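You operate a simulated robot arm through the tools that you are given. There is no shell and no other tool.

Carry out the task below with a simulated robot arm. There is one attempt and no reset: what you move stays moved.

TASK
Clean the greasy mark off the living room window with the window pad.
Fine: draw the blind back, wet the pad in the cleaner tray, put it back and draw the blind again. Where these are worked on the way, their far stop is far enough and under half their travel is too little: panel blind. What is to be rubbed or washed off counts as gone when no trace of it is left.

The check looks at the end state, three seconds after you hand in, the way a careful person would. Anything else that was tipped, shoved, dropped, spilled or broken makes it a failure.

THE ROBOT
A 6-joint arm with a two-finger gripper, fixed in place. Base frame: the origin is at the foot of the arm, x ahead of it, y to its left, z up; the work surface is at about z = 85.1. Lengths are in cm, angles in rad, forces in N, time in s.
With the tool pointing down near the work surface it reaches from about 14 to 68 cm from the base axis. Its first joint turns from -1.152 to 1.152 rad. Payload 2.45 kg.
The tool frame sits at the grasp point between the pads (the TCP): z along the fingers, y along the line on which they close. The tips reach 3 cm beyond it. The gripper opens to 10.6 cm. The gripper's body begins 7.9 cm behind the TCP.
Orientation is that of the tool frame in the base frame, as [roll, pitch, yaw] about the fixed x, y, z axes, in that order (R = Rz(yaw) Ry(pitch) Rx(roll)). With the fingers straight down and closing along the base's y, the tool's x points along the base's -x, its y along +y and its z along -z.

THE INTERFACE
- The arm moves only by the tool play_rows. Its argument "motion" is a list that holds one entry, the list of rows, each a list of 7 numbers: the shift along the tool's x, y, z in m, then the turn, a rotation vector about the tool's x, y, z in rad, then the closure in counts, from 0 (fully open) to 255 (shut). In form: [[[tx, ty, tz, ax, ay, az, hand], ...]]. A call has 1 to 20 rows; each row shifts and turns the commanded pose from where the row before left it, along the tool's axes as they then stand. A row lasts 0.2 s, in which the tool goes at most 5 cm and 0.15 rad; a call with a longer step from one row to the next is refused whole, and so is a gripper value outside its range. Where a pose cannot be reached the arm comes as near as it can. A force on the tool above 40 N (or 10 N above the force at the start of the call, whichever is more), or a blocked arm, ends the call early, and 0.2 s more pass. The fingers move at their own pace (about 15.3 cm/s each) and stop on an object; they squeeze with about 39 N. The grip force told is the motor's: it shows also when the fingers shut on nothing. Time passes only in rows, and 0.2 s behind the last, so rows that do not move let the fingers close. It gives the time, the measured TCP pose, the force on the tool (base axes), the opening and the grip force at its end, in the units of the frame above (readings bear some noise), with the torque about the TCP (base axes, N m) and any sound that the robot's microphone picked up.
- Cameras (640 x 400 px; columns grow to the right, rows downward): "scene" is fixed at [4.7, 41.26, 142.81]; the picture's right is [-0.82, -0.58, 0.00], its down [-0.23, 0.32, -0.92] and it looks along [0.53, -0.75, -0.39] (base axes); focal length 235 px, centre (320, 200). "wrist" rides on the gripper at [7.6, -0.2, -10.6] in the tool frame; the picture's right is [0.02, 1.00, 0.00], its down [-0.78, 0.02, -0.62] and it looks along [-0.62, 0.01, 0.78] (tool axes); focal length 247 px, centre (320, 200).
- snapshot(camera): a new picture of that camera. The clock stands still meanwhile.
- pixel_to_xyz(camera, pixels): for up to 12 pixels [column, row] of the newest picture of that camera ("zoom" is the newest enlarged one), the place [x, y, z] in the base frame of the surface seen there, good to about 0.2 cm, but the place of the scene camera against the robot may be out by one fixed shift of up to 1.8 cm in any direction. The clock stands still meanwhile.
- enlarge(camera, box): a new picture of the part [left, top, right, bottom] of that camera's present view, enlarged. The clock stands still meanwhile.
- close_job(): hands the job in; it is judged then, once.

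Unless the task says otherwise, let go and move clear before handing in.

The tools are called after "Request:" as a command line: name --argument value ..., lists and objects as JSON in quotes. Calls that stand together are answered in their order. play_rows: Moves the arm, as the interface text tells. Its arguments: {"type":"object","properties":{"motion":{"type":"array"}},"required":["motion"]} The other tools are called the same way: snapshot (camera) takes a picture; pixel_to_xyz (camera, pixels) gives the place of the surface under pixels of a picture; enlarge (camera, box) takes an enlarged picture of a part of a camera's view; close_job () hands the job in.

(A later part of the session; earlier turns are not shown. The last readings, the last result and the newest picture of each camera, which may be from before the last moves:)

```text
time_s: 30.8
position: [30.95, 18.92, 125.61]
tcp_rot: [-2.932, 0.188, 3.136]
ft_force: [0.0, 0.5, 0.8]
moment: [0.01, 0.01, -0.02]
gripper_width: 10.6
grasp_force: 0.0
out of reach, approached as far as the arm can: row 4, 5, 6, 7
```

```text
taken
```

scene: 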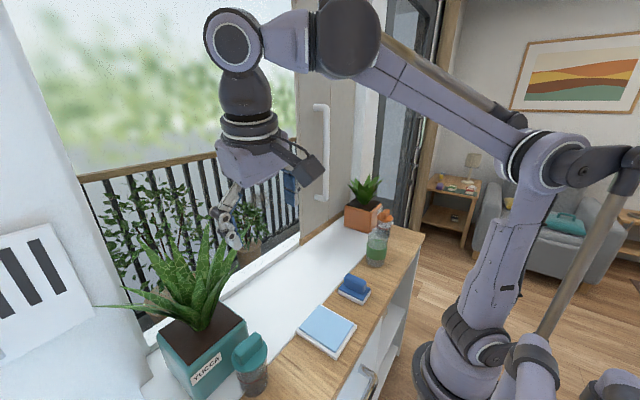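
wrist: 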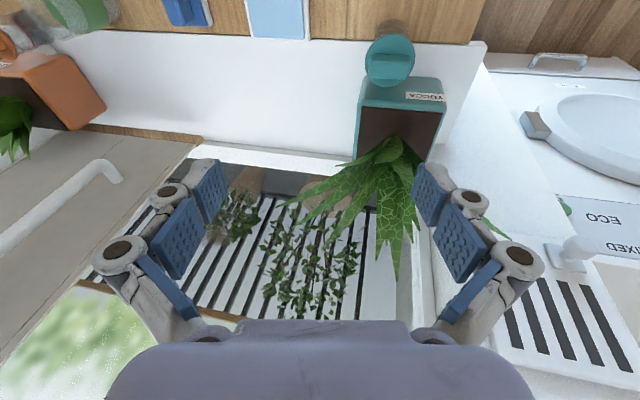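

The same limit shows up mirrored on this side, so the wrist is in its flipped branch. It has to pass straight through the aligned pose at y≈0 (no yaw relative to the arm) to flip back. First I'll tilt up again.

Request:
play_rows --motion '[[[0, 0, 0, 0, -0.13, 0, 0], [0, 0, 0, 0, -0.13, 0, 0], [0, 0, 0, 0, -0.13, 0, 0], [0, 0, 0, 0, -0.13, 0, 0], [0, 0, 0, 0, -0.13, 0, 0], [0, 0, 0, 0, -0.13, 0, 0], [0, 0, 0, 0, -0.13, 0, 0], [0, 0, 0, 0, -0.13, 0, 0], [0, 0, 0, 0, -0.13, 0, 0], [0, 0, 0, 0, -0.13, 0, 0], [0, 0, 0, 0, -0.13, 0, 0], [0, 0, 0, 0, -0.13, 0, 0], [0, 0, 0, 0, -0.13, 0, 0]]]'

Request:
snapshot --camera "scene"

```text
time_s: 33.6
position: [32.12, 18.39, 125.72]
tcp_rot: [-0.583, 1.203, -0.594]
ft_force: [0.7, 0.4, 0.3]
moment: [0.01, -0.03, 0.04]
gripper_width: 10.61
grasp_force: 0.0
out of reach, approached as far as the arm can: row 8, 9
```

```text
taken
```

scene: 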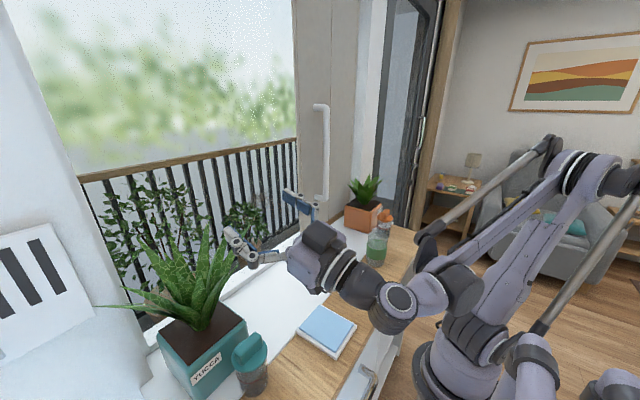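

The tool is pitched up about 17° with a 0.2 rad roll error. I'll fix the roll and move to y=0, x≈40.

Request:
play_rows --motion '[[[0, 0, 0, 0, 0, 0.101, 0], [0, 0, 0, 0, 0, 0.101, 0], [0, 0, 0, 0.02, 0, 0, 0], [0.005, -0.037, 0.015, 0, 0, 0, 0], [0.005, -0.037, 0.015, 0, 0, 0, 0], [0.005, -0.037, 0.015, 0, 0, 0, 0], [0.005, -0.037, 0.015, 0, 0, 0, 0], [0.005, -0.036, 0.015, 0, 0, 0, 0]]]'

Request:
snapshot --camera "scene"

```text
time_s: 35.4
position: [39.96, -0.31, 125.55]
tcp_rot: [0.002, 1.271, -0.003]
ft_force: [-0.3, 0.5, 0.2]
moment: [0.03, -0.01, 0.01]
gripper_width: 10.59
grasp_force: 0.0
```

```text
taken
```

scene: 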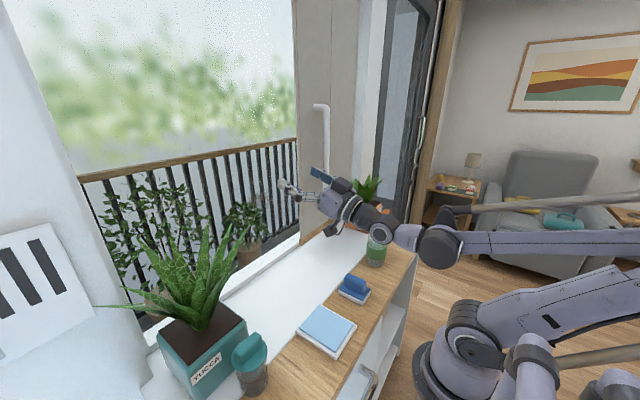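

The pose is now clean at (40, -0.3, 125.6). I'll check whether the forearm is in line with the tool (constant y along it).

Request:
pixel_to_xyz --camera "scene" --pixels '[[480, 243], [520, 243], [560, 243], [600, 242], [635, 242], [440, 248], [405, 234], [380, 228], [345, 205], [500, 330], [560, 310], [620, 290]]'

Request:
enlarge --camera "scene" --box '[260, 150, 640, 390]'

```text
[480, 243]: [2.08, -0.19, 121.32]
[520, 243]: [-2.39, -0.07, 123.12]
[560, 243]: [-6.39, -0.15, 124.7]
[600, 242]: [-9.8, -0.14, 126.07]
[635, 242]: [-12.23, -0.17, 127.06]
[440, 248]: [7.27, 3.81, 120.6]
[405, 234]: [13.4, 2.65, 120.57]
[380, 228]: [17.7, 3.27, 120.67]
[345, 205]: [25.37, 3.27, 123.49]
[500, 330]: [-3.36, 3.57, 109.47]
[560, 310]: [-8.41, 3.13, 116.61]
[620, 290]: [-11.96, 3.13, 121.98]
```

```text
1.67 times, centred on (450, 270) of scene
```

zoom: 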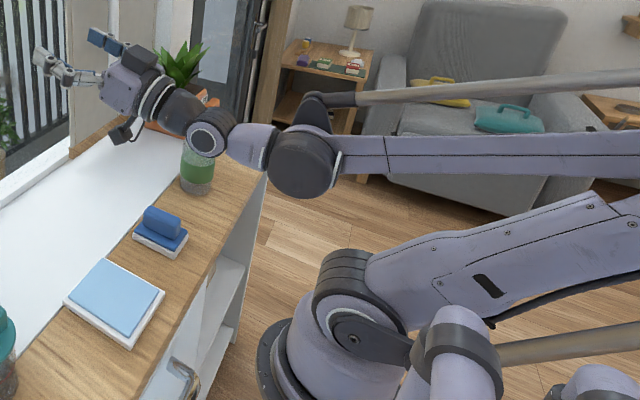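

Now it's clear: the wrist's middle link always stays horizontal, and the arm lies in the y=0 plane. Pitching down here passes straight through the aligned pose, so the branch should flip back.

Request:
play_rows --motion '[[[0, 0.0025, 0, 0, 0, 0, 0], [0, 0, 0, 0, 0.13, 0, 0], [0, 0, 0, 0, 0.13, 0, 0], [0, 0, 0, 0, 0.14, 0, 0], [0, 0, 0, 0, 0.14, 0, 0], [0, 0, 0, 0, 0.14, 0, 0], [0, 0, 0, 0, 0.14, 0, 0], [0, 0, 0, 0, 0.14, 0, 0], [0, 0, 0, 0, 0.14, 0, 0], [0, 0, 0, 0, 0.14, 0, 0], [0, 0, 0, 0, 0.14, 0, 0]]]'

Request:
snapshot --camera "scene"

```text
time_s: 37.8
position: [40.0, 0.27, 125.51]
tcp_rot: [-3.14, 0.49, 3.141]
ft_force: [-0.2, 0.5, 0.6]
moment: [-0.01, 0.01, -0.04]
gripper_width: 10.58
grasp_force: 0.1
```

```text
taken
```

scene: 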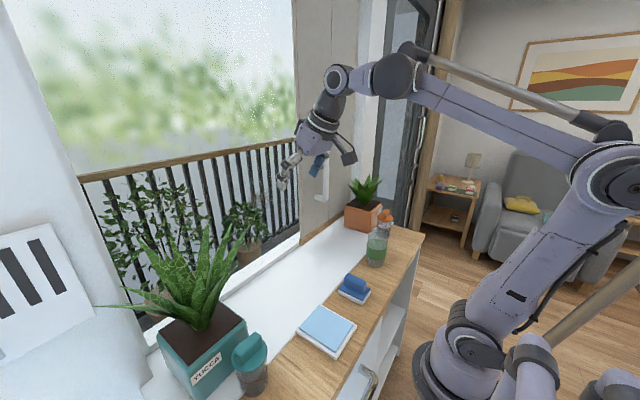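

No limit this time and the orientation is clean (pitch 0.49). I'll finish the tilt to vertical and move toward the pad.

Request:
play_rows --motion '[[[0, 0, 0, 0, 0.12, 0, 0], [0, 0, 0, 0, 0.12, 0, 0], [0, 0, 0, 0, 0.12, 0, 0], [0, 0, 0, 0, 0.13, 0, 0], [0.028, -0.024, 0.02, 0, 0, 0, 0], [0.028, -0.024, 0.02, 0, 0, 0, 0], [0.028, -0.024, 0.02, 0, 0, 0, 0], [0.028, -0.024, 0.02, 0, 0, 0, 0], [0.028, -0.024, 0.02, 0, 0, 0, 0]]]'

Request:
snapshot --camera "wrist"

Request:
snapshot --camera "scene"

```text
time_s: 39.8
position: [26.09, -11.84, 115.39]
tcp_rot: [-3.141, 0.004, 3.14]
ft_force: [0.8, -0.1, 0.1]
moment: [-0.01, -0.03, -0.01]
gripper_width: 10.56
grasp_force: 0.0
```

```text
taken
```

wrist: 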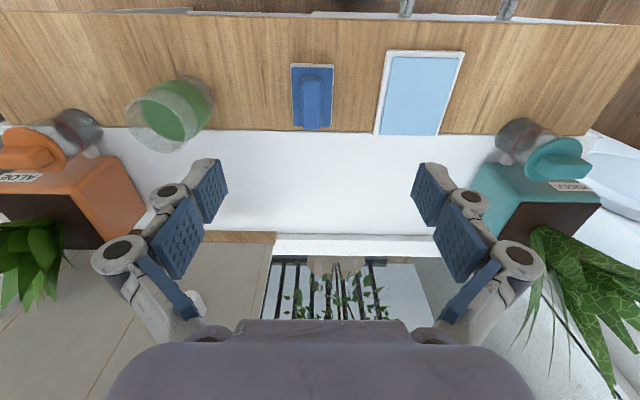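

```text
taken
```

scene: 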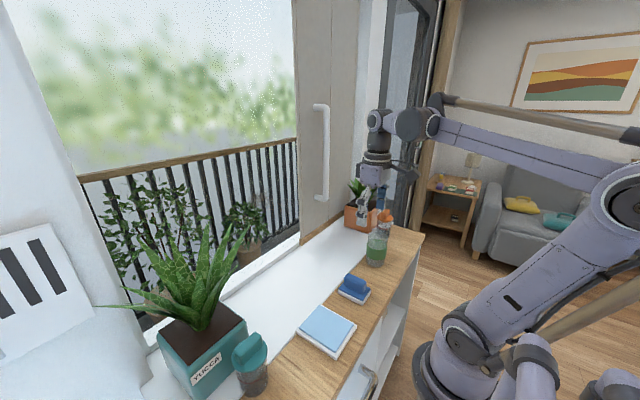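

The tool is vertical and the wrist is back in its normal branch. Now I'll measure the pad and tray closely from above.

Request:
enlarge --camera "wrist" --box '[260, 35, 480, 165]'

Request:
pixel_to_xyz --camera "wrist" --pixels '[[304, 80], [318, 80], [312, 88], [311, 122], [303, 115], [320, 115], [294, 68], [332, 68], [295, 125], [331, 125], [311, 100], [313, 72]]'

Request:
pixel_to_xyz --camera "wrist" --pixels '[[390, 53], [460, 55], [378, 133], [438, 133], [420, 95], [395, 65], [450, 65], [385, 125], [430, 125], [385, 90], [170, 115], [300, 150]]'

```text
2.91 times, centred on (370, 100) of wrist
```

zoom: 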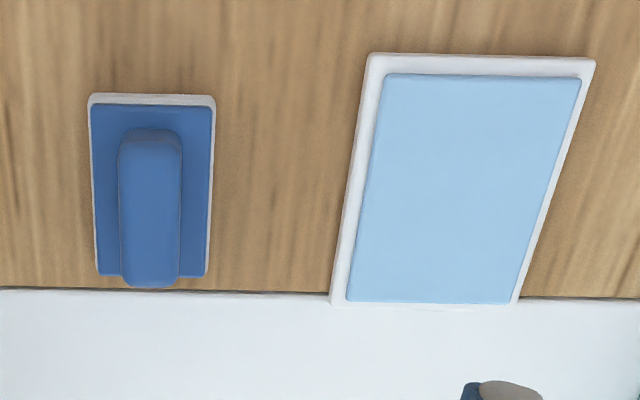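

```text
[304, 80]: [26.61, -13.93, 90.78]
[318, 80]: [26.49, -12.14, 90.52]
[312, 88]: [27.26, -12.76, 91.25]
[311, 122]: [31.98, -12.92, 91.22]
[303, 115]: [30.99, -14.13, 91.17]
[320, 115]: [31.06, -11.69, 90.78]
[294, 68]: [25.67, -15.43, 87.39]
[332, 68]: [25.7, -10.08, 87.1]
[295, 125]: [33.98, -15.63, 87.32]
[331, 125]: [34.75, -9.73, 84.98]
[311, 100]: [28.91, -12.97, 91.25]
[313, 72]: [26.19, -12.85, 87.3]
```

```text
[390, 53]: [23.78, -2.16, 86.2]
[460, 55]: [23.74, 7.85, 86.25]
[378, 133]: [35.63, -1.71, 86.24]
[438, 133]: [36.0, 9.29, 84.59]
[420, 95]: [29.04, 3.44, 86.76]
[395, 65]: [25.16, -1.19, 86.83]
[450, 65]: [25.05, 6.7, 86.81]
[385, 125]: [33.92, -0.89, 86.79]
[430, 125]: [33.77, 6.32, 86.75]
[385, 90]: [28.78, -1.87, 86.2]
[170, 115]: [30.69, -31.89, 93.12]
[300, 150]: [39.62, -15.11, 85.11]
```

The pad's grip spans y -14.3 to -11.6 and x 26.5–33 with its top at z≈91.2, and its base top is at z≈87.3. The tray's wet surface is at z≈86.8, centred near (29.5, 2.9). I'll descend over the pad grip.

Request:
play_rows --motion '[[[-0.018, -0.006, 0, 0, 0, 0, 0], [-0.018, -0.005, 0, 0, 0, 0, 0], [0, 0, 0.04, 0, 0, 0, 0], [0, 0, 0.04, 0, 0, 0, 0], [0, 0, 0.04, 0, 0, 0, 0], [0, 0, 0.04, 0, 0, 0, 0], [0, 0, 0.03, 0, 0, 0, 0]]]'

Request:
snapshot --camera "wrist"

Request:
enlarge --camera "scene" --box '[280, 180, 440, 360]'

```text
time_s: 41.4
position: [29.8, -12.9, 96.44]
tcp_rot: [-3.14, 0.003, 3.138]
ft_force: [0.6, -1.0, 0.9]
moment: [0.01, -0.02, 0.03]
gripper_width: 10.59
grasp_force: 0.0
```

```text
taken
```

wrist: 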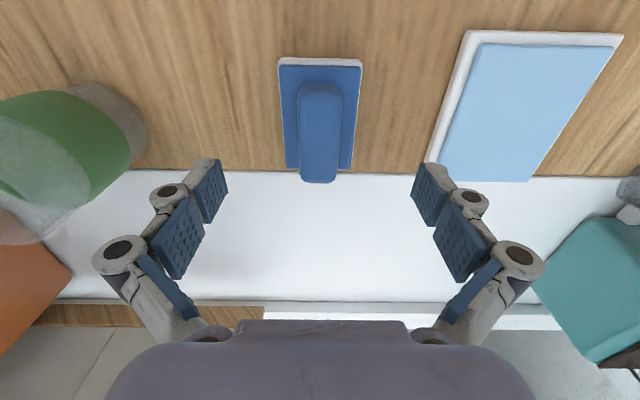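

```text
2.22 times, centred on (360, 270) of scene
```

zoom: 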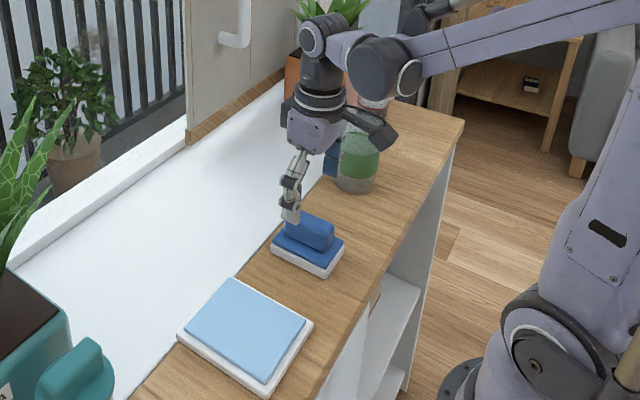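

The gripper straddles the pad. I'll verify the grip's position from this closer view before the final descent.

Request:
pixel_to_xyz --camera "wrist" --pixels '[[302, 95], [339, 95], [320, 90], [320, 130], [319, 172], [302, 165], [336, 165], [283, 65], [358, 68], [288, 165], [350, 165], [320, 84]]'

```text
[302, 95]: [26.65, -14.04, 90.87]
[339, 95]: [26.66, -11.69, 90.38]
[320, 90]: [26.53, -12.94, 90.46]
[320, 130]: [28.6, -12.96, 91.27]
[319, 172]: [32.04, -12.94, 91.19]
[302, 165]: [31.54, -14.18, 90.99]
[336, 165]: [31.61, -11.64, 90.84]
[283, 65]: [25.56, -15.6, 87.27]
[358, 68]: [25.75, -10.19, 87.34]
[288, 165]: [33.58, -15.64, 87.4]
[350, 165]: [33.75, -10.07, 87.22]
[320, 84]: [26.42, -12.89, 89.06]
```

The grip is centred at y≈-12.9, matching the TCP. I'll descend 5.7 cm and close.

Request:
play_rows --motion '[[[0, 0, 0.025, 0, 0, 0, 0], [0, 0, 0.02, 0, 0, 0, 0], [0, 0, 0.012, 0, 0, 0, 0], [0, 0, 0, 0, 0, 0, 0], [0, 0, 0, 0, 0, 0, 255], [0, 0, 0, 0, 0, 0, 255], [0, 0, 0, 0, 0, 0, 255], [0, 0, 0, 0, 0, 0, 255]]]'

Request:
snapshot --camera "wrist"

```text
time_s: 43.2
position: [29.83, -12.94, 90.76]
tcp_rot: [-3.14, 0.003, 3.139]
ft_force: [-0.1, -1.0, 2.8]
moment: [-0.07, 0.06, 0.0]
gripper_width: 2.88
grasp_force: 38.8
```

```text
taken
```

wrist: 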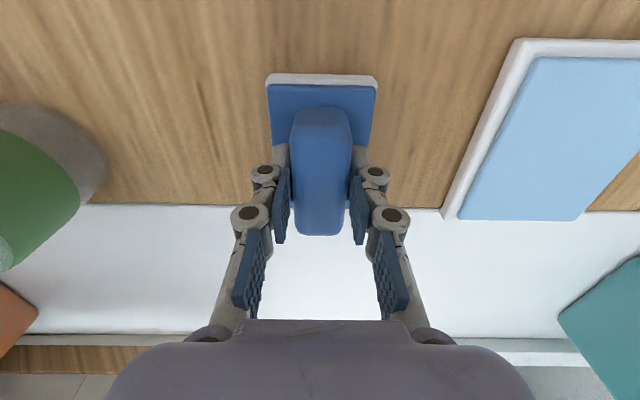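

The pad is gripped at 2.88 cm. I'll lift it, carry it over the tray, and lower it most of the way.

Request:
play_rows --motion '[[[0, 0, -0.01, 0, 0, 0, 255], [0, 0, -0.02, 0, 0, 0, 255], [0, 0, -0.03, 0, 0, 0, 255], [0, 0.04, 0, 0, 0, 0, 255], [0, 0.04, 0, 0, 0, 0, 255], [0, 0.04, 0, 0, 0, 0, 255], [0, 0.0385, 0, 0, 0, 0, 255], [0, 0, 0, 0, 0, 0, 255]]]'

Request:
snapshot --camera "wrist"

Request:
enlarge --camera "scene" --box '[260, 200, 420, 380]'

```text
time_s: 45.0
position: [29.69, 3.01, 96.79]
tcp_rot: [-3.14, 0.003, 3.138]
ft_force: [-0.4, -0.5, -1.5]
moment: [-0.04, 0.02, 0.02]
gripper_width: 2.89
grasp_force: 38.9
```

```text
taken
```

wrist: 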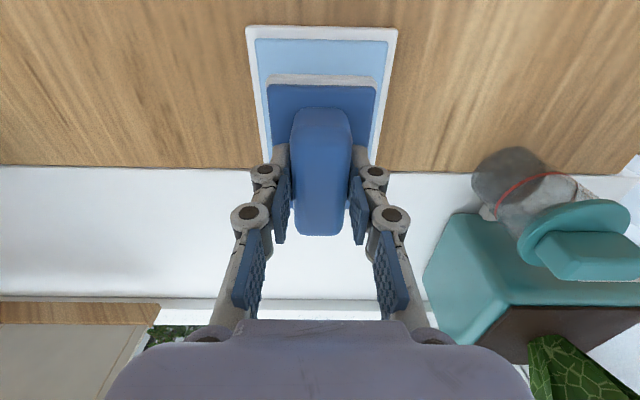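

```text
2.22 times, centred on (340, 290) of scene
```

zoom: 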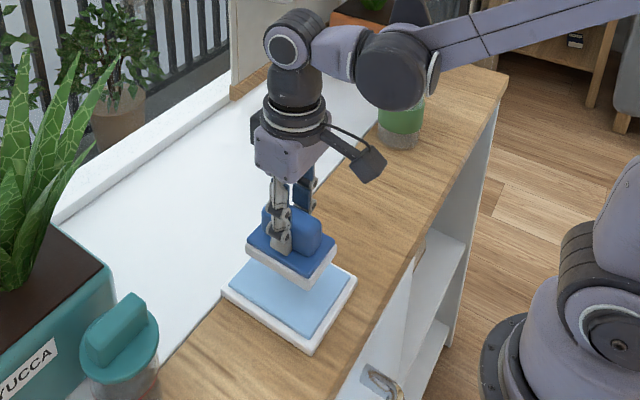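

The pad hangs centred over the wet tray. I'll lower it gently onto the wet surface.

Request:
play_rows --motion '[[[0, 0, 0.02, 0, 0, 0, 255], [0, 0, 0.015, 0, 0, 0, 255], [0, 0, 0.005, 0, 0, 0, 255], [0, 0, 0.003, 0, 0, 0, 255], [0, 0, 0.002, 0, 0, 0, 255], [0, 0, 0, 0, 0, 0, 255]]]'

Request:
snapshot --camera "wrist"

```text
time_s: 46.4
position: [29.65, 2.98, 92.39]
tcp_rot: [-3.139, 0.005, 3.137]
ft_force: [-0.1, -2.3, 32.3]
moment: [-0.06, 0.05, -0.02]
gripper_width: 2.91
grasp_force: 38.5
```

```text
taken
```

wrist: 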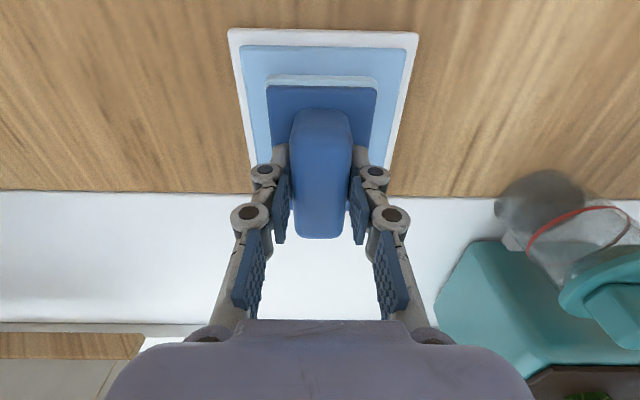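

The pad presses with 32 N and its white edge now looks light blue, so it's soaking. I'll ease off slightly, hold a second, then lift.

Request:
play_rows --motion '[[[0, 0, -0.001, 0, 0, 0, 255], [0, 0, 0, 0, 0, 0, 255], [0, 0, 0, 0, 0, 0, 255], [0, 0, 0, 0, 0, 0, 255], [0, 0, 0, 0, 0, 0, 255], [0, 0, -0.01, 0, 0, 0, 255], [0, 0, -0.03, 0, 0, 0, 255], [0, 0, -0.04, 0, 0, 0, 255]]]'

Request:
snapshot --camera "wrist"

Request:
snapshot --camera "scene"

```text
time_s: 48.2
position: [29.59, 3.03, 100.31]
tcp_rot: [-3.141, 0.004, 3.14]
ft_force: [-0.2, 0.1, 0.0]
moment: [0.02, 0.04, -0.03]
gripper_width: 2.89
grasp_force: 39.1
```

```text
taken
```

wrist: 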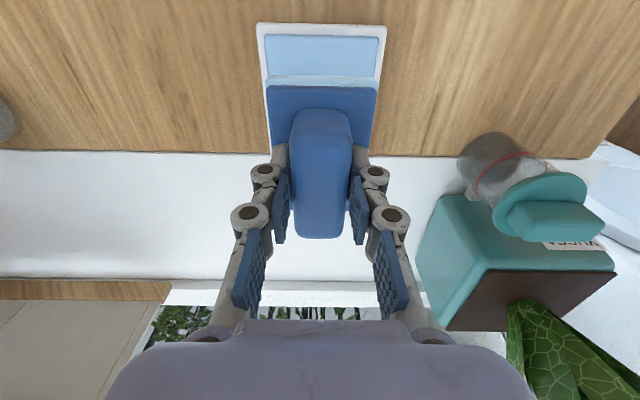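

```text
taken
```

scene: 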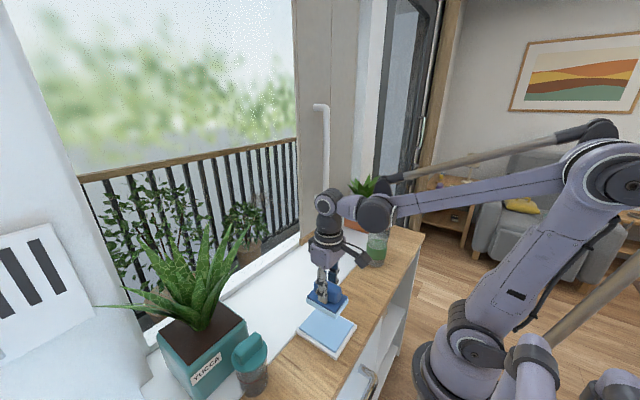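

The pad is wet and held firmly. I'll raise it to about (42.6, -8, 118), then tilt to horizontal facing the window, staying on the y<0 side.

Request:
play_rows --motion '[[[0, 0, -0.03, 0, 0, 0, 255], [-0.024, -0.022, -0.03, 0, 0, 0, 255], [-0.024, -0.022, -0.03, 0, 0, 0, 255], [-0.024, -0.022, -0.03, 0, 0, 0, 255], [-0.024, -0.022, -0.03, 0, 0, 0, 255], [-0.024, -0.022, -0.03, 0, 0, 0, 255], [0, 0, 0, 0, -0.12, 0, 255], [0, 0, 0, 0, -0.12, 0, 255], [0, 0, 0, 0, -0.12, 0, 255], [0, 0, 0, 0, -0.12, 0, 255], [0, 0, 0, 0, -0.12, 0, 255], [0, 0, 0, 0, -0.12, 0, 255]]]'

Request:
snapshot --camera "wrist"

Request:
snapshot --camera "scene"

```text
time_s: 50.8
position: [41.65, -8.18, 118.35]
tcp_rot: [-3.14, 0.727, 3.14]
ft_force: [0.1, 0.4, -0.3]
moment: [0.0, -0.01, 0.0]
gripper_width: 2.89
grasp_force: 39.1
```

```text
taken
```

wrist: 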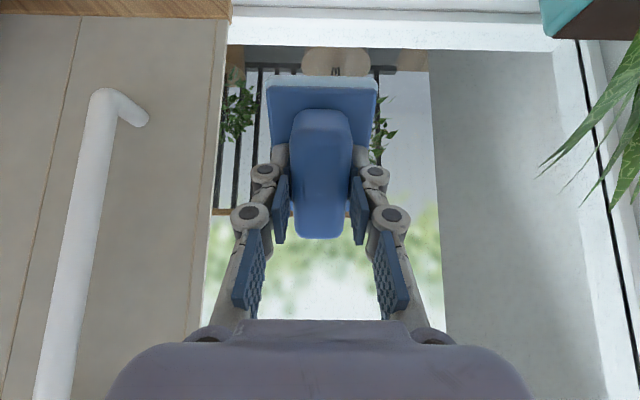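

```text
taken
```

scene: 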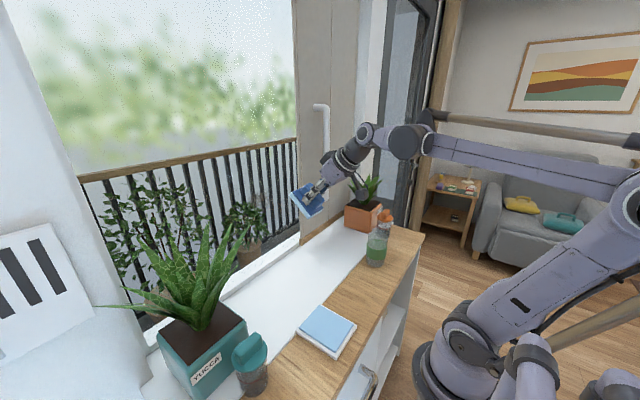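

All is on track at 45°. I'll complete the tilt to horizontal.

Request:
play_rows --motion '[[[0, 0, 0, 0, -0.12, 0, 255], [0, 0, 0, 0, -0.12, 0, 255], [0, 0, 0, 0, -0.12, 0, 255], [0, 0, 0, 0, -0.12, 0, 255], [0, 0, 0, 0, -0.12, 0, 255], [0, 0, 0, 0, -0.12, 0, 255], [0, 0, 0, 0, -0.124, 0, 255], [0.03, 0, 0, 0, 0, 0, 255], [0.03, 0, 0, 0, 0, 0, 255]]]'

Request:
snapshot --camera "scene"

Request:
snapshot --camera "wrist"

```text
time_s: 52.8
position: [41.43, -8.23, 112.31]
tcp_rot: [-2.574, 1.569, -2.576]
ft_force: [-1.2, -0.2, -1.3]
moment: [0.0, 0.03, 0.0]
gripper_width: 2.88
grasp_force: 38.8
```

```text
taken
```

scene: 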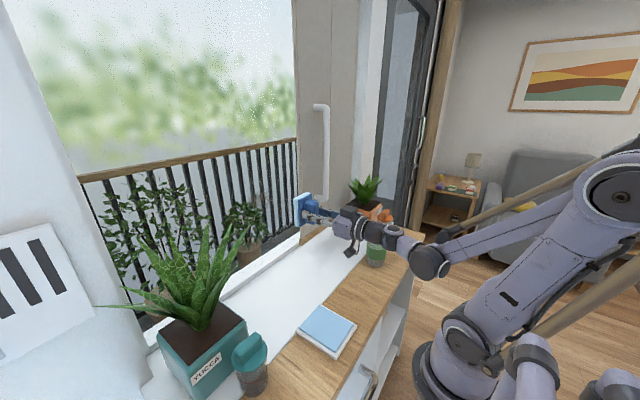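

```text
taken
```

wrist: 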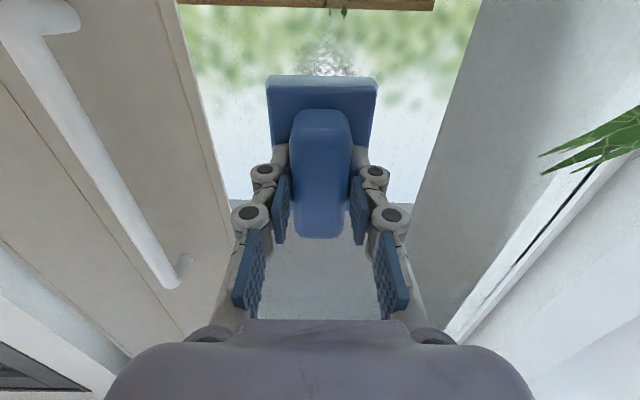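

The mark shows above the pad in the wrist view near (325,60). I'll read its position from here.

Request:
enlarge --camera "wrist" --box '[240, 0, 420, 110]'

Request:
pixel_to_xyz --camera "wrist" --pixels '[[310, 65], [320, 60], [330, 60], [340, 65], [325, 68], [315, 70], [335, 55], [305, 60], [350, 70], [325, 50], [320, 45], [330, 72]]'

```text
3.56 times, centred on (330, 55) of wrist
```

zoom: 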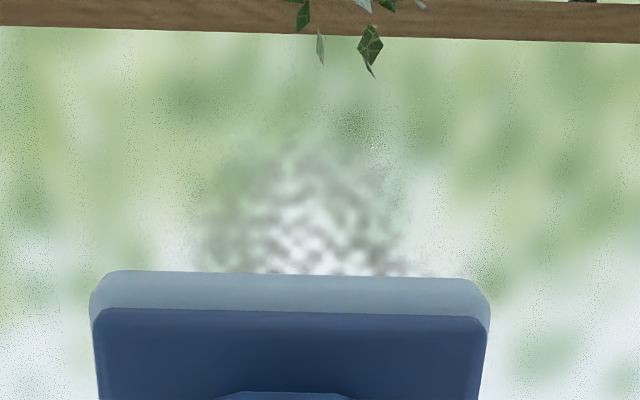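

```text
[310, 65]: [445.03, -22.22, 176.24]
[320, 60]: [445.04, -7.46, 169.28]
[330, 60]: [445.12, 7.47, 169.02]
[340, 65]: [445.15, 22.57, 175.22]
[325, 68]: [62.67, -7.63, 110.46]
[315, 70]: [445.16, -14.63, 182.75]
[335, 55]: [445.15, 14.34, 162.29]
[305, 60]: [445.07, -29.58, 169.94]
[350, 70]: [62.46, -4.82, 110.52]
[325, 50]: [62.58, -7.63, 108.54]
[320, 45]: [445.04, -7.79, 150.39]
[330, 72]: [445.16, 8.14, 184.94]
```

The mark's lower edge is around z≈106 and it spans y≈-11.3 to -1; glass at x≈62.5. I'll advance to just short of the glass.

Request:
play_rows --motion '[[[0, 0, 0.03, 0, 0, 0, 255], [0, 0, 0.03, 0, 0, 0, 255], [0, 0, 0.03, 0, 0, 0, 255], [0, 0, 0.03, 0, 0, 0, 255], [0, 0, 0.02, 0, 0, 0, 255], [0, 0, 0, 0, 0, 0, 255]]]'

Request:
snapshot --camera "scene"

Request:
snapshot --camera "wrist"

```text
time_s: 54.2
position: [55.68, -8.29, 112.34]
tcp_rot: [-2.699, 1.568, -2.699]
ft_force: [1.0, 0.1, -0.8]
moment: [0.01, 0.02, 0.02]
gripper_width: 2.88
grasp_force: 39.2
```

```text
taken
```

scene: 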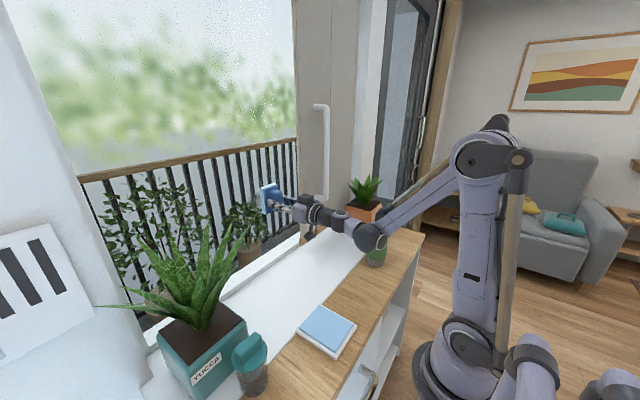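

```text
taken
```

wrist: 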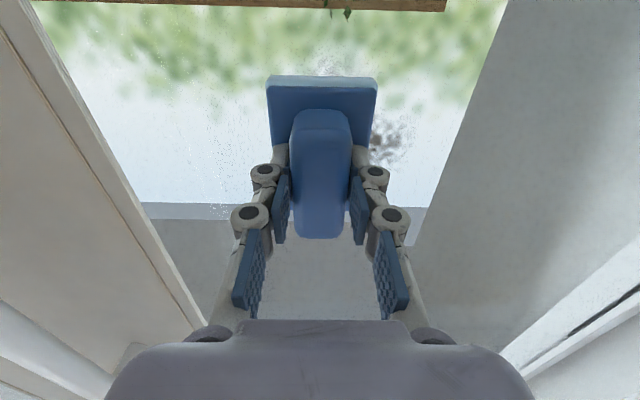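

The pad is just short of the glass, with mark remnants visible beside it at (390,135). I'll creep forward until it touches.

Request:
play_rows --motion '[[[0, 0, 0.005, 0, 0, 0, 255], [0, 0, 0.004, 0, 0, 0, 255], [0, 0, 0.002, 0, 0, 0, 255], [0, 0, 0, 0, 0, 0, 255]]]'

```text
time_s: 55.2
position: [56.58, -8.1, 112.41]
tcp_rot: [-2.677, 1.569, -2.679]
ft_force: [0.5, -0.6, 0.0]
moment: [-0.03, 0.01, 0.0]
gripper_width: 2.88
grasp_force: 39.0
```

Request:
play_rows --motion '[[[0, 0, 0.002, 0, 0, 0, 255], [0, 0, 0.001, 0, 0, 0, 255], [0, 0, 0.001, 0, 0, 0, 255], [0, 0, 0, 0, 0, 0, 255]]]'

```text
time_s: 56.2
position: [57.03, -8.13, 112.39]
tcp_rot: [-2.674, 1.569, -2.675]
ft_force: [-0.9, 0.2, -0.6]
moment: [-0.02, 0.04, 0.0]
gripper_width: 2.9
grasp_force: 38.9
```

No contact yet at x=57.0. I'll continue in small steps.

Request:
play_rows --motion '[[[0, 0, 0.001, 0, 0, 0, 255], [0, 0, 0.001, 0, 0, 0, 255], [0, 0, 0.001, 0, 0, 0, 255], [0, 0, 0, 0, 0, 0, 255]]]'

```text
time_s: 57.2
position: [57.19, -8.09, 112.39]
tcp_rot: [-2.334, 1.569, -2.338]
ft_force: [-32.2, 0.4, -5.4]
moment: [0.05, 0.15, 0.02]
gripper_width: 2.91
grasp_force: 39.1
```

Contact at about x=57.1, with 32 N. I'll ease off 1 mm and start vertical strokes over the left part of the mark.

Request:
play_rows --motion '[[[0, 0, -0.001, 0, 0, 0, 255], [0.01, 0, 0, 0, 0, 0, 255], [0.01, 0, 0, 0, 0, 0, 255], [0.01, 0, 0, 0, 0, 0, 255], [0.01, 0, 0, 0, 0, 0, 255], [-0.01, 0, 0, 0, 0, 0, 255], [-0.01, 0, 0, 0, 0, 0, 255], [-0.01, 0, 0, 0, 0, 0, 255], [-0.01, 0, 0, 0, 0, 0, 255], [-0.01, 0, 0, 0, 0, 0, 255], [-0.01, 0, 0, 0, 0, 0, 255]]]'

Request:
snapshot --camera "wrist"

Request:
snapshot --camera "scene"

```text
time_s: 59.6
position: [57.21, -7.99, 114.44]
tcp_rot: [-2.542, 1.568, -2.544]
ft_force: [-18.2, -0.4, -7.6]
moment: [0.01, 0.24, 0.02]
gripper_width: 2.88
grasp_force: 39.3
```

```text
taken
```

wrist: 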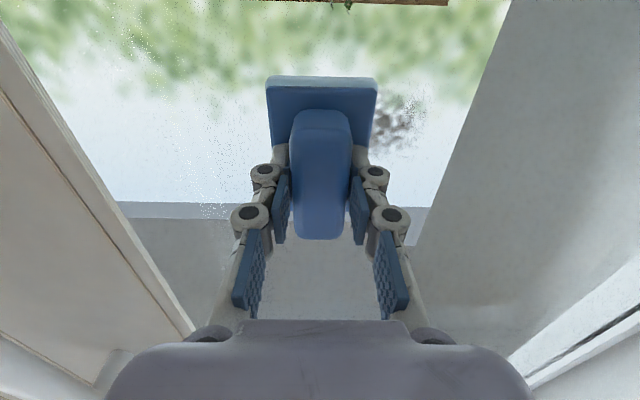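

```text
taken
```

scene: 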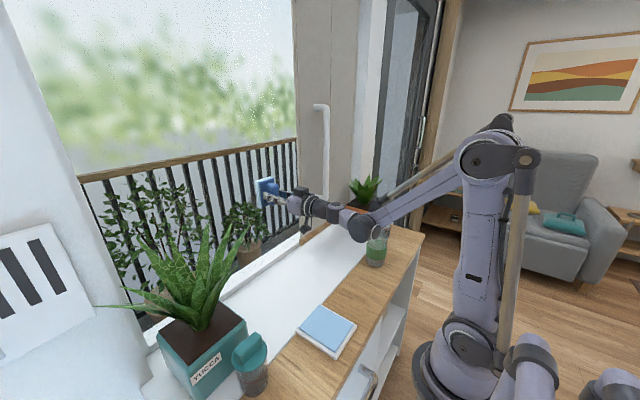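

Force is a steady ~18 N and the area under the pad looks cleaner, with some mark left on the right at (395,125). I'll stroke the left edge next, then work right.

Request:
play_rows --motion '[[[0, -0.01, 0, 0, 0, 0, 255], [0, -0.01, 0, 0, 0, 0, 255], [0.01, 0, 0, 0, 0, 0, 255], [0.01, 0, 0, 0, 0, 0, 255], [0.01, 0, 0, 0, 0, 0, 255], [0.01, 0, 0, 0, 0, 0, 255], [0.01, 0, 0, 0, 0, 0, 255], [0.01, 0, 0, 0, 0, 0, 255], [0.01, 0, 0, 0, 0, 0, 255], [0, 0.012, 0, 0, 0, 0, 255], [0, 0.012, 0, 0, 0, 0, 255], [0, 0.012, 0, 0, 0, 0, 255], [-0.01, 0, 0, 0, 0, 0, 255], [-0.01, 0, 0, 0, 0, 0, 255], [-0.01, 0, 0, 0, 0, 0, 255], [-0.01, 0, 0, 0, 0, 0, 255], [-0.01, 0, 0, 0, 0, 0, 255], [-0.01, 0, 0, 0, 0, 0, 255], [-0.01, 0, 0, 0, 0, 0, 255]]]'

Request:
snapshot --camera "wrist"

```text
time_s: 63.6
position: [57.25, -6.53, 114.42]
tcp_rot: [-2.658, 1.568, -2.661]
ft_force: [-6.6, -0.1, -2.6]
moment: [-0.04, 0.07, 0.05]
gripper_width: 2.89
grasp_force: 38.9
```

```text
taken
```

wrist: 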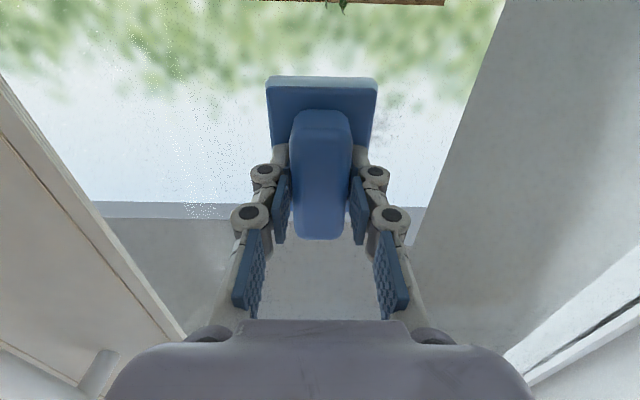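

Most is gone, with a faint trace right of the pad at (385,130). Force fell to 7 N, so I'll press in slightly and stroke the right side.

Request:
play_rows --motion '[[[0, 0, 0.0008, 0, 0, 0, 255], [0, 0.01, 0, 0, 0, 0, 255], [0, 0.01, 0, 0, 0, 0, 255], [0.01, 0, 0, 0, 0, 0, 255], [0.01, 0, 0, 0, 0, 0, 255], [0.01, 0, 0, 0, 0, 0, 255], [0.01, 0, 0, 0, 0, 0, 255], [0.01, 0, 0, 0, 0, 0, 255], [0.01, 0, 0, 0, 0, 0, 255], [0.01, 0, 0, 0, 0, 0, 255], [0, 0.01, 0, 0, 0, 0, 255], [0, 0.01, 0, 0, 0, 0, 255], [-0.01, 0, 0, 0, 0, 0, 255], [-0.01, 0, 0, 0, 0, 0, 255], [-0.01, 0, 0, 0, 0, 0, 255], [-0.01, 0, 0, 0, 0, 0, 255], [-0.01, 0, 0, 0, 0, 0, 255], [-0.01, 0, 0, 0, 0, 0, 255], [-0.01, 0, 0, 0, 0, 0, 255]]]'

Request:
snapshot --camera "wrist"

Request:
enlarge --camera "scene" --box '[220, 150, 320, 230]'

```text
time_s: 67.6
position: [57.29, -2.63, 114.41]
tcp_rot: [-2.528, 1.569, -2.533]
ft_force: [-25.7, 0.2, -8.7]
moment: [-0.04, 0.35, 0.11]
gripper_width: 2.91
grasp_force: 39.7
```

```text
taken
```

wrist: 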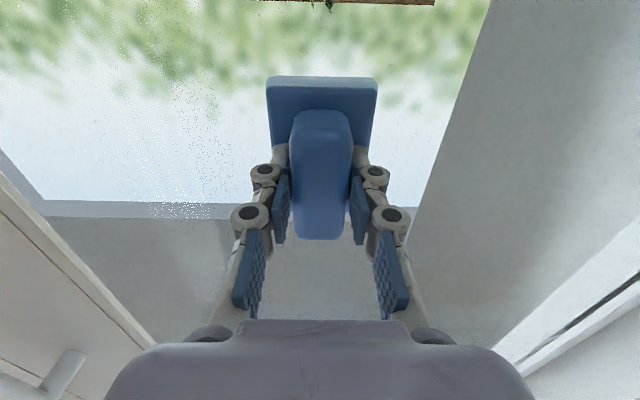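

```text
5.00 times, centred on (270, 190) of scene
```

zoom: 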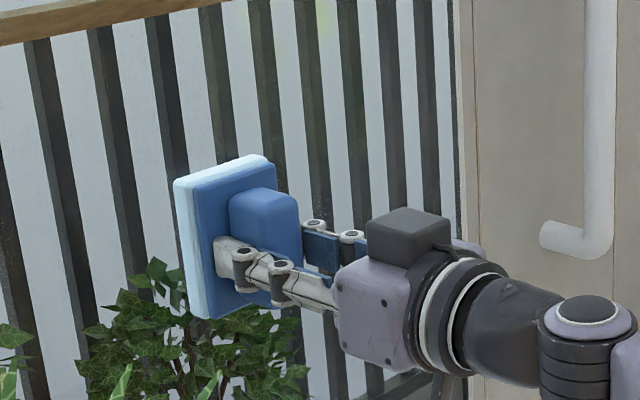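

It looks clean now. I'll make a second, horizontal pass over the whole area to be sure.

Request:
play_rows --motion '[[[0, -0.01, 0, 0, 0, 0, 255], [0, -0.01, 0, 0, 0, 0, 255], [0, -0.01, 0, 0, 0, 0, 255], [0, -0.01, 0, 0, 0, 0, 255], [0, -0.01, 0, 0, 0, 0, 255], [0, -0.01, 0, 0, 0, 0, 255], [0, -0.01, 0, 0, 0, 0, 255], [0, -0.008, 0, 0, 0, 0, 255], [0.012, 0, 0, 0, 0, 0, 255], [0.012, 0, 0, 0, 0, 0, 255], [0.012, 0, 0, 0, 0, 0, 255], [0, 0.01, 0, 0, 0, 0, 255], [0, 0.01, 0, 0, 0, 0, 255], [0, 0.01, 0, 0, 0, 0, 255], [0, 0.01, 0, 0, 0, 0, 255], [0, 0.01, 0, 0, 0, 0, 255], [0, 0.01, 0, 0, 0, 0, 255], [0, 0.01, 0, 0, 0, 0, 255], [0, 0.01, 0, 0, 0, 0, 255]]]'

Request:
snapshot --camera "wrist"

```text
time_s: 71.6
position: [57.42, -2.35, 110.69]
tcp_rot: [-2.538, 1.569, -2.539]
ft_force: [-30.8, -8.8, -0.7]
moment: [0.0, 0.04, -0.15]
gripper_width: 2.88
grasp_force: 39.0
```

```text
taken
```

wrist: 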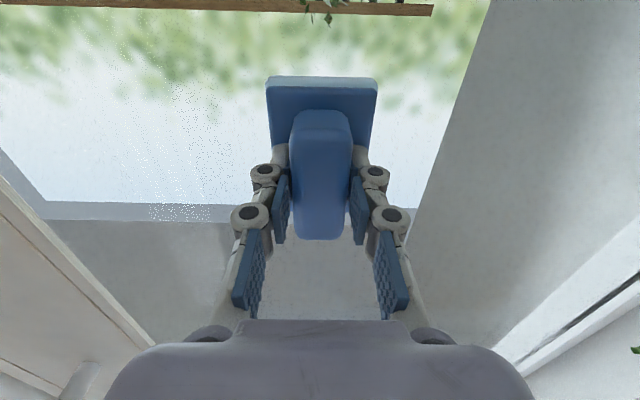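

One more pass along the bottom row, then I'll back off and inspect.

Request:
play_rows --motion '[[[0, 0, -0.0006, 0, 0, 0, 255], [0.012, 0, 0, 0, 0, 0, 255], [0.012, 0, 0, 0, 0, 0, 255], [0, -0.01, 0, 0, 0, 0, 255], [0, -0.01, 0, 0, 0, 0, 255], [0, -0.01, 0, 0, 0, 0, 255], [0, -0.01, 0, 0, 0, 0, 255], [0, -0.01, 0, 0, 0, 0, 255], [0, -0.01, 0, 0, 0, 0, 255], [0, -0.01, 0, 0, 0, 0, 255], [0, -0.01, 0, 0, 0, 0, 255], [0, 0, -0.01, 0, 0, 0, 255], [0, 0, -0.04, 0, 0, 0, 255], [0, 0, -0.04, 0, 0, 0, 255], [0, 0, -0.04, 0, 0, 0, 255]]]'

Request:
snapshot --camera "wrist"

Request:
enlarge --camera "scene" --box '[230, 160, 310, 225]'

```text
time_s: 74.8
position: [44.21, -10.22, 108.38]
tcp_rot: [-2.605, 1.57, -2.609]
ft_force: [0.4, -0.2, -0.9]
moment: [0.01, -0.04, -0.02]
gripper_width: 2.91
grasp_force: 38.9
```

```text
taken
```

wrist: 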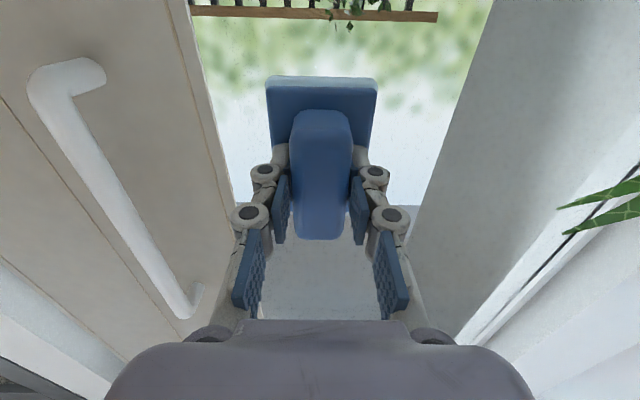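

```text
6.15 times, centred on (270, 192) of scene
```

zoom: 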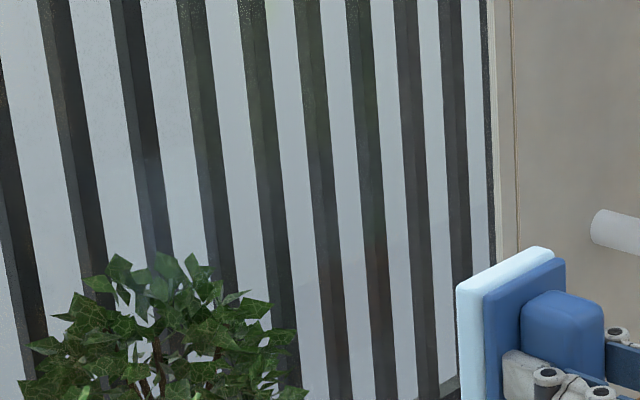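

From the scene camera the mark area around (250–271, 190–209) looks clear. I'll zoom in closer to check for any faint trace.

Request:
enlarge --camera "scene" --box '[240, 180, 280, 215]'

Request:
enlarge --camera "scene" --box '[230, 175, 290, 225]'

Request:
enlarge --camera "wrist" --box '[200, 0, 460, 160]'

```text
11.43 times, centred on (260, 198) of scene
```

zoom: 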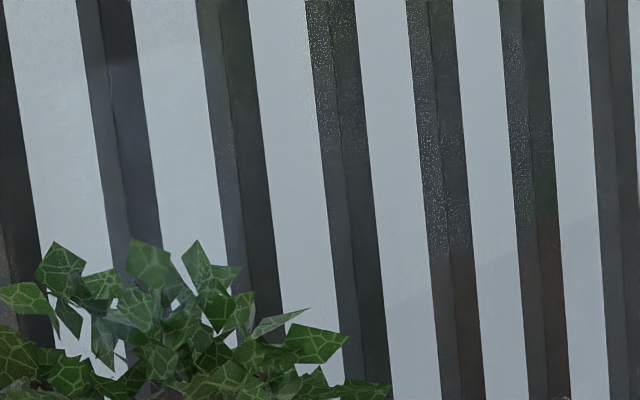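

```text
8.00 times, centred on (260, 200) of scene
```

zoom: 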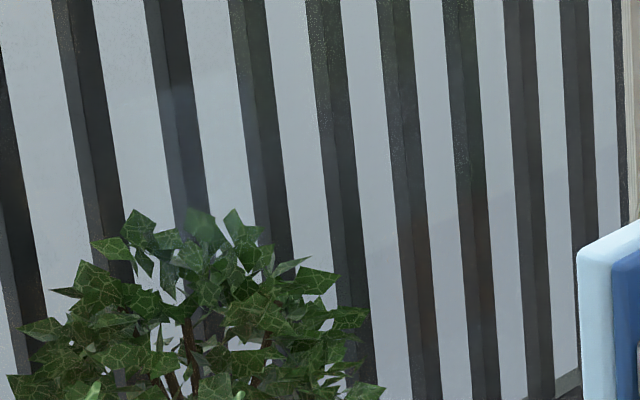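

```text
2.46 times, centred on (330, 80) of wrist
```

zoom: 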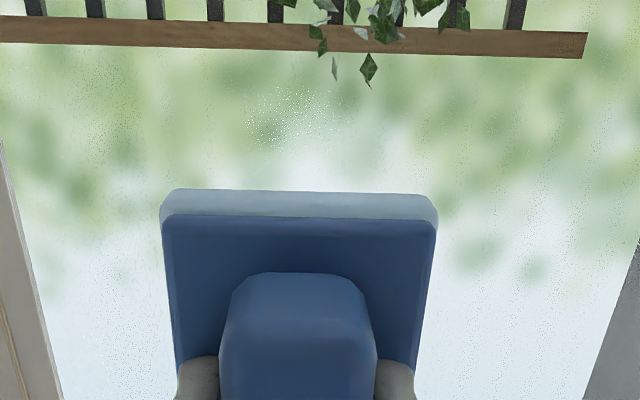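

A faint haze at zoom (190,150) matches where the pad's own reflection in the glass would fall. I'll move the pad aside and look at the glass from another angle.

Request:
play_rows --motion '[[[-0.035, -0.02, -0.012, 0, 0, 0, 255], [-0.035, -0.02, -0.012, 0, 0, 0, 255], [-0.035, -0.02, -0.012, 0, 0, 0, 255], [-0.035, -0.02, -0.012, 0, 0, 0, 255], [-0.035, -0.02, -0.012, 0, 0, 0, 255], [0, 0, 0, 0, 0.12, 0, 255], [0, 0, 0, 0, 0.12, 0, 255], [0, 0, 0, 0, 0.12, 0, 255], [0, 0, 0, 0, 0.12, 0, 255], [0, 0, 0, 0, 0.12, 0, 255], [0, 0, 0, 0, 0.12, 0, 255], [0, 0, 0, 0, 0.12, 0, 255]]]'

Request:
snapshot --camera "wrist"

Request:
snapshot --camera "scene"

Request:
enlarge --camera "scene" --box '[230, 175, 290, 225]'

```text
time_s: 77.4
position: [38.21, -20.11, 126.06]
tcp_rot: [-3.141, 0.727, 3.14]
ft_force: [0.0, 0.5, -0.9]
moment: [0.01, 0.02, 0.03]
gripper_width: 2.9
grasp_force: 39.2
```

```text
taken
```

wrist: 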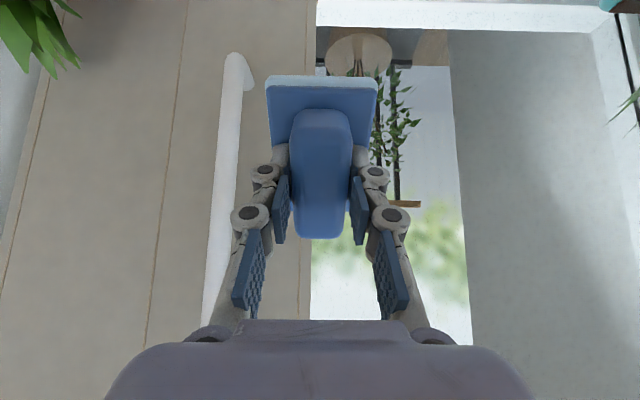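

```text
taken
```

scene: 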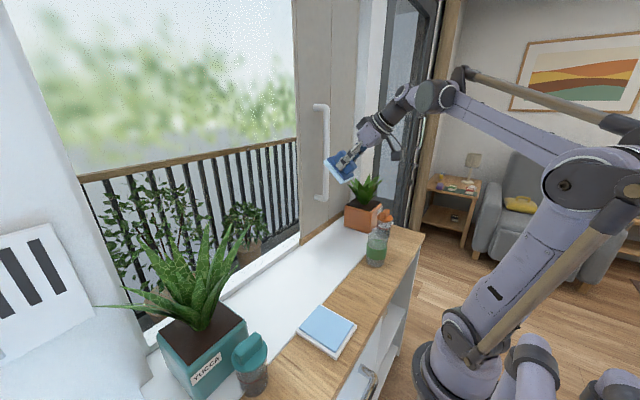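

```text
8.00 times, centred on (260, 200) of scene
```

zoom: 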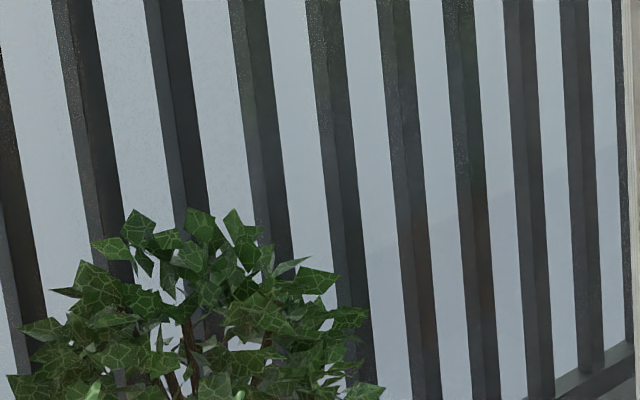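

The haze disappeared with the pad moved, so it was only a reflection. I'll check the wrist view of that glass as well.

Request:
enlarge --camera "wrist" --box '[310, 40, 480, 200]'

Request:
pixel_to_xyz --camera "wrist" --pixels '[[385, 120], [395, 130], [405, 140], [415, 150], [425, 130], [435, 120], [390, 150], [400, 110], [410, 125], [420, 140], [380, 165], [430, 160]]'

Request:
pixel_to_xyz --camera "scene" --pixels '[[259, 198], [262, 200], [255, 196], [252, 200], [258, 204], [262, 194], [250, 192], [268, 198], [265, 205], [256, 190], [248, 196], [270, 192]]'

```text
2.50 times, centred on (395, 120) of wrist
```

zoom: 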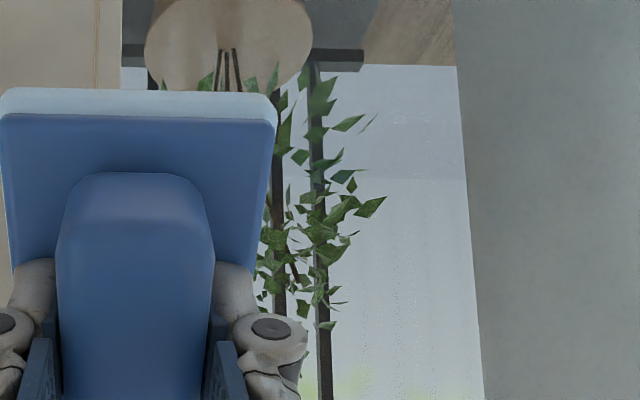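

```text
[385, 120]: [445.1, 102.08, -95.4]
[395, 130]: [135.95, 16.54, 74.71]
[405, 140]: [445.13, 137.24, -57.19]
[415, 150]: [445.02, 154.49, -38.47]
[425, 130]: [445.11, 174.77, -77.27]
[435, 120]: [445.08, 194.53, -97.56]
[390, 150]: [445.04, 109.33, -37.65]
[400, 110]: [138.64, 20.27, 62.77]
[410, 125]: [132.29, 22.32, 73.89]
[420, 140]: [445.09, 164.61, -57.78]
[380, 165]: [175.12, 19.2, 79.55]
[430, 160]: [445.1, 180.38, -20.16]
```

```text
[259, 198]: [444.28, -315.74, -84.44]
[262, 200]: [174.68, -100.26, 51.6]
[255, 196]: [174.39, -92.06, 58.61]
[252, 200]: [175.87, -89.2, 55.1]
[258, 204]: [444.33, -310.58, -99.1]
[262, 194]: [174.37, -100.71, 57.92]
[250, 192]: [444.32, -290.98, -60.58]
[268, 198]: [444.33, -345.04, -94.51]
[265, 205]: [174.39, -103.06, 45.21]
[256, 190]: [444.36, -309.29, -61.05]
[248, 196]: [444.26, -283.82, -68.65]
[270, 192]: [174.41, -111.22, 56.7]
```

Pixels that used to hit the mark now see straight through, so the mark is gone. I'll go vertical again and take the pad back over its original place.

Request:
play_rows --motion '[[[0, 0, 0, 0, 0.12, 0, 255], [0, 0, 0, 0, 0.12, 0, 255], [0, 0, 0, 0, 0.12, 0, 255], [0, 0, 0, 0, 0.12, 0, 255], [0, 0, 0, 0, 0.12, 0, 255], [0, 0, 0, 0, 0.125, 0, 255], [0.028, 0.024, 0, 0, 0, 0, 255], [0.028, 0.024, 0, 0, 0, 0, 255], [0.028, 0.024, 0, 0, 0, 0, 255], [0, 0, 0.04, 0, 0, 0, 255], [0, 0, 0.04, 0, 0, 0, 255], [0, 0, 0.04, 0, 0, 0, 255], [0, 0, 0.04, 0, 0, 0, 255], [0, 0, 0.04, 0, 0, 0, 255], [0, 0, 0.04, 0, 0, 0, 255], [0, 0, 0, 0, 0, 0, 255]]]'

Request:
snapshot --camera "wrist"

Request:
snapshot --camera "scene"

```text
time_s: 80.8
position: [29.99, -13.19, 102.01]
tcp_rot: [-3.141, 0.005, 3.141]
ft_force: [-0.6, 0.1, -0.8]
moment: [0.02, -0.01, 0.03]
gripper_width: 2.88
grasp_force: 39.3
```

```text
taken
```

wrist: 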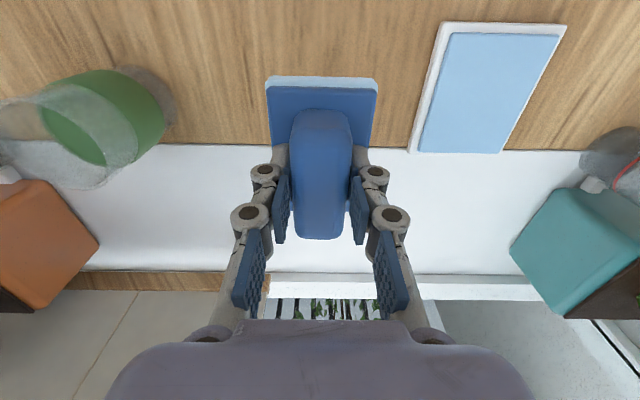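

```text
taken
```

scene: 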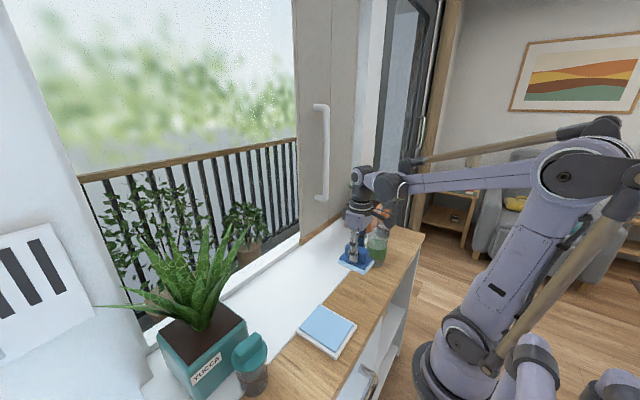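

The pad is above its original spot, about 0.2 cm off, which I'll correct. Then I'll lower it gently to the shelf.

Request:
play_rows --motion '[[[0.0016, 0.0024, 0.03, 0, 0, 0, 255], [0, 0, 0.04, 0, 0, 0, 255], [0, 0, 0.025, 0, 0, 0, 255], [0, 0, 0.009, 0, 0, 0, 255], [0, 0, 0.005, 0, 0, 0, 255], [0, 0, 0, 0, 0, 0, 255]]]'

```text
time_s: 82.2
position: [29.87, -12.76, 90.96]
tcp_rot: [-3.14, 0.006, 3.138]
ft_force: [-0.4, -0.2, -0.2]
moment: [0.02, -0.02, -0.01]
gripper_width: 2.88
grasp_force: 39.2
```

No contact yet at z=90.96. I'll go down in 1 mm steps.

Request:
play_rows --motion '[[[0, -0.001, 0.001, 0, 0, 0, 255], [0, 0, 0.001, 0, 0, 0, 255], [0, 0, 0.001, 0, 0, 0, 255], [0, 0, 0, 0, 0, 0, 255]]]'

```text
time_s: 83.2
position: [29.87, -13.01, 90.71]
tcp_rot: [-3.139, 0.002, 3.138]
ft_force: [0.2, 0.0, -0.5]
moment: [-0.01, -0.02, 0.01]
gripper_width: 2.88
grasp_force: 38.5
```

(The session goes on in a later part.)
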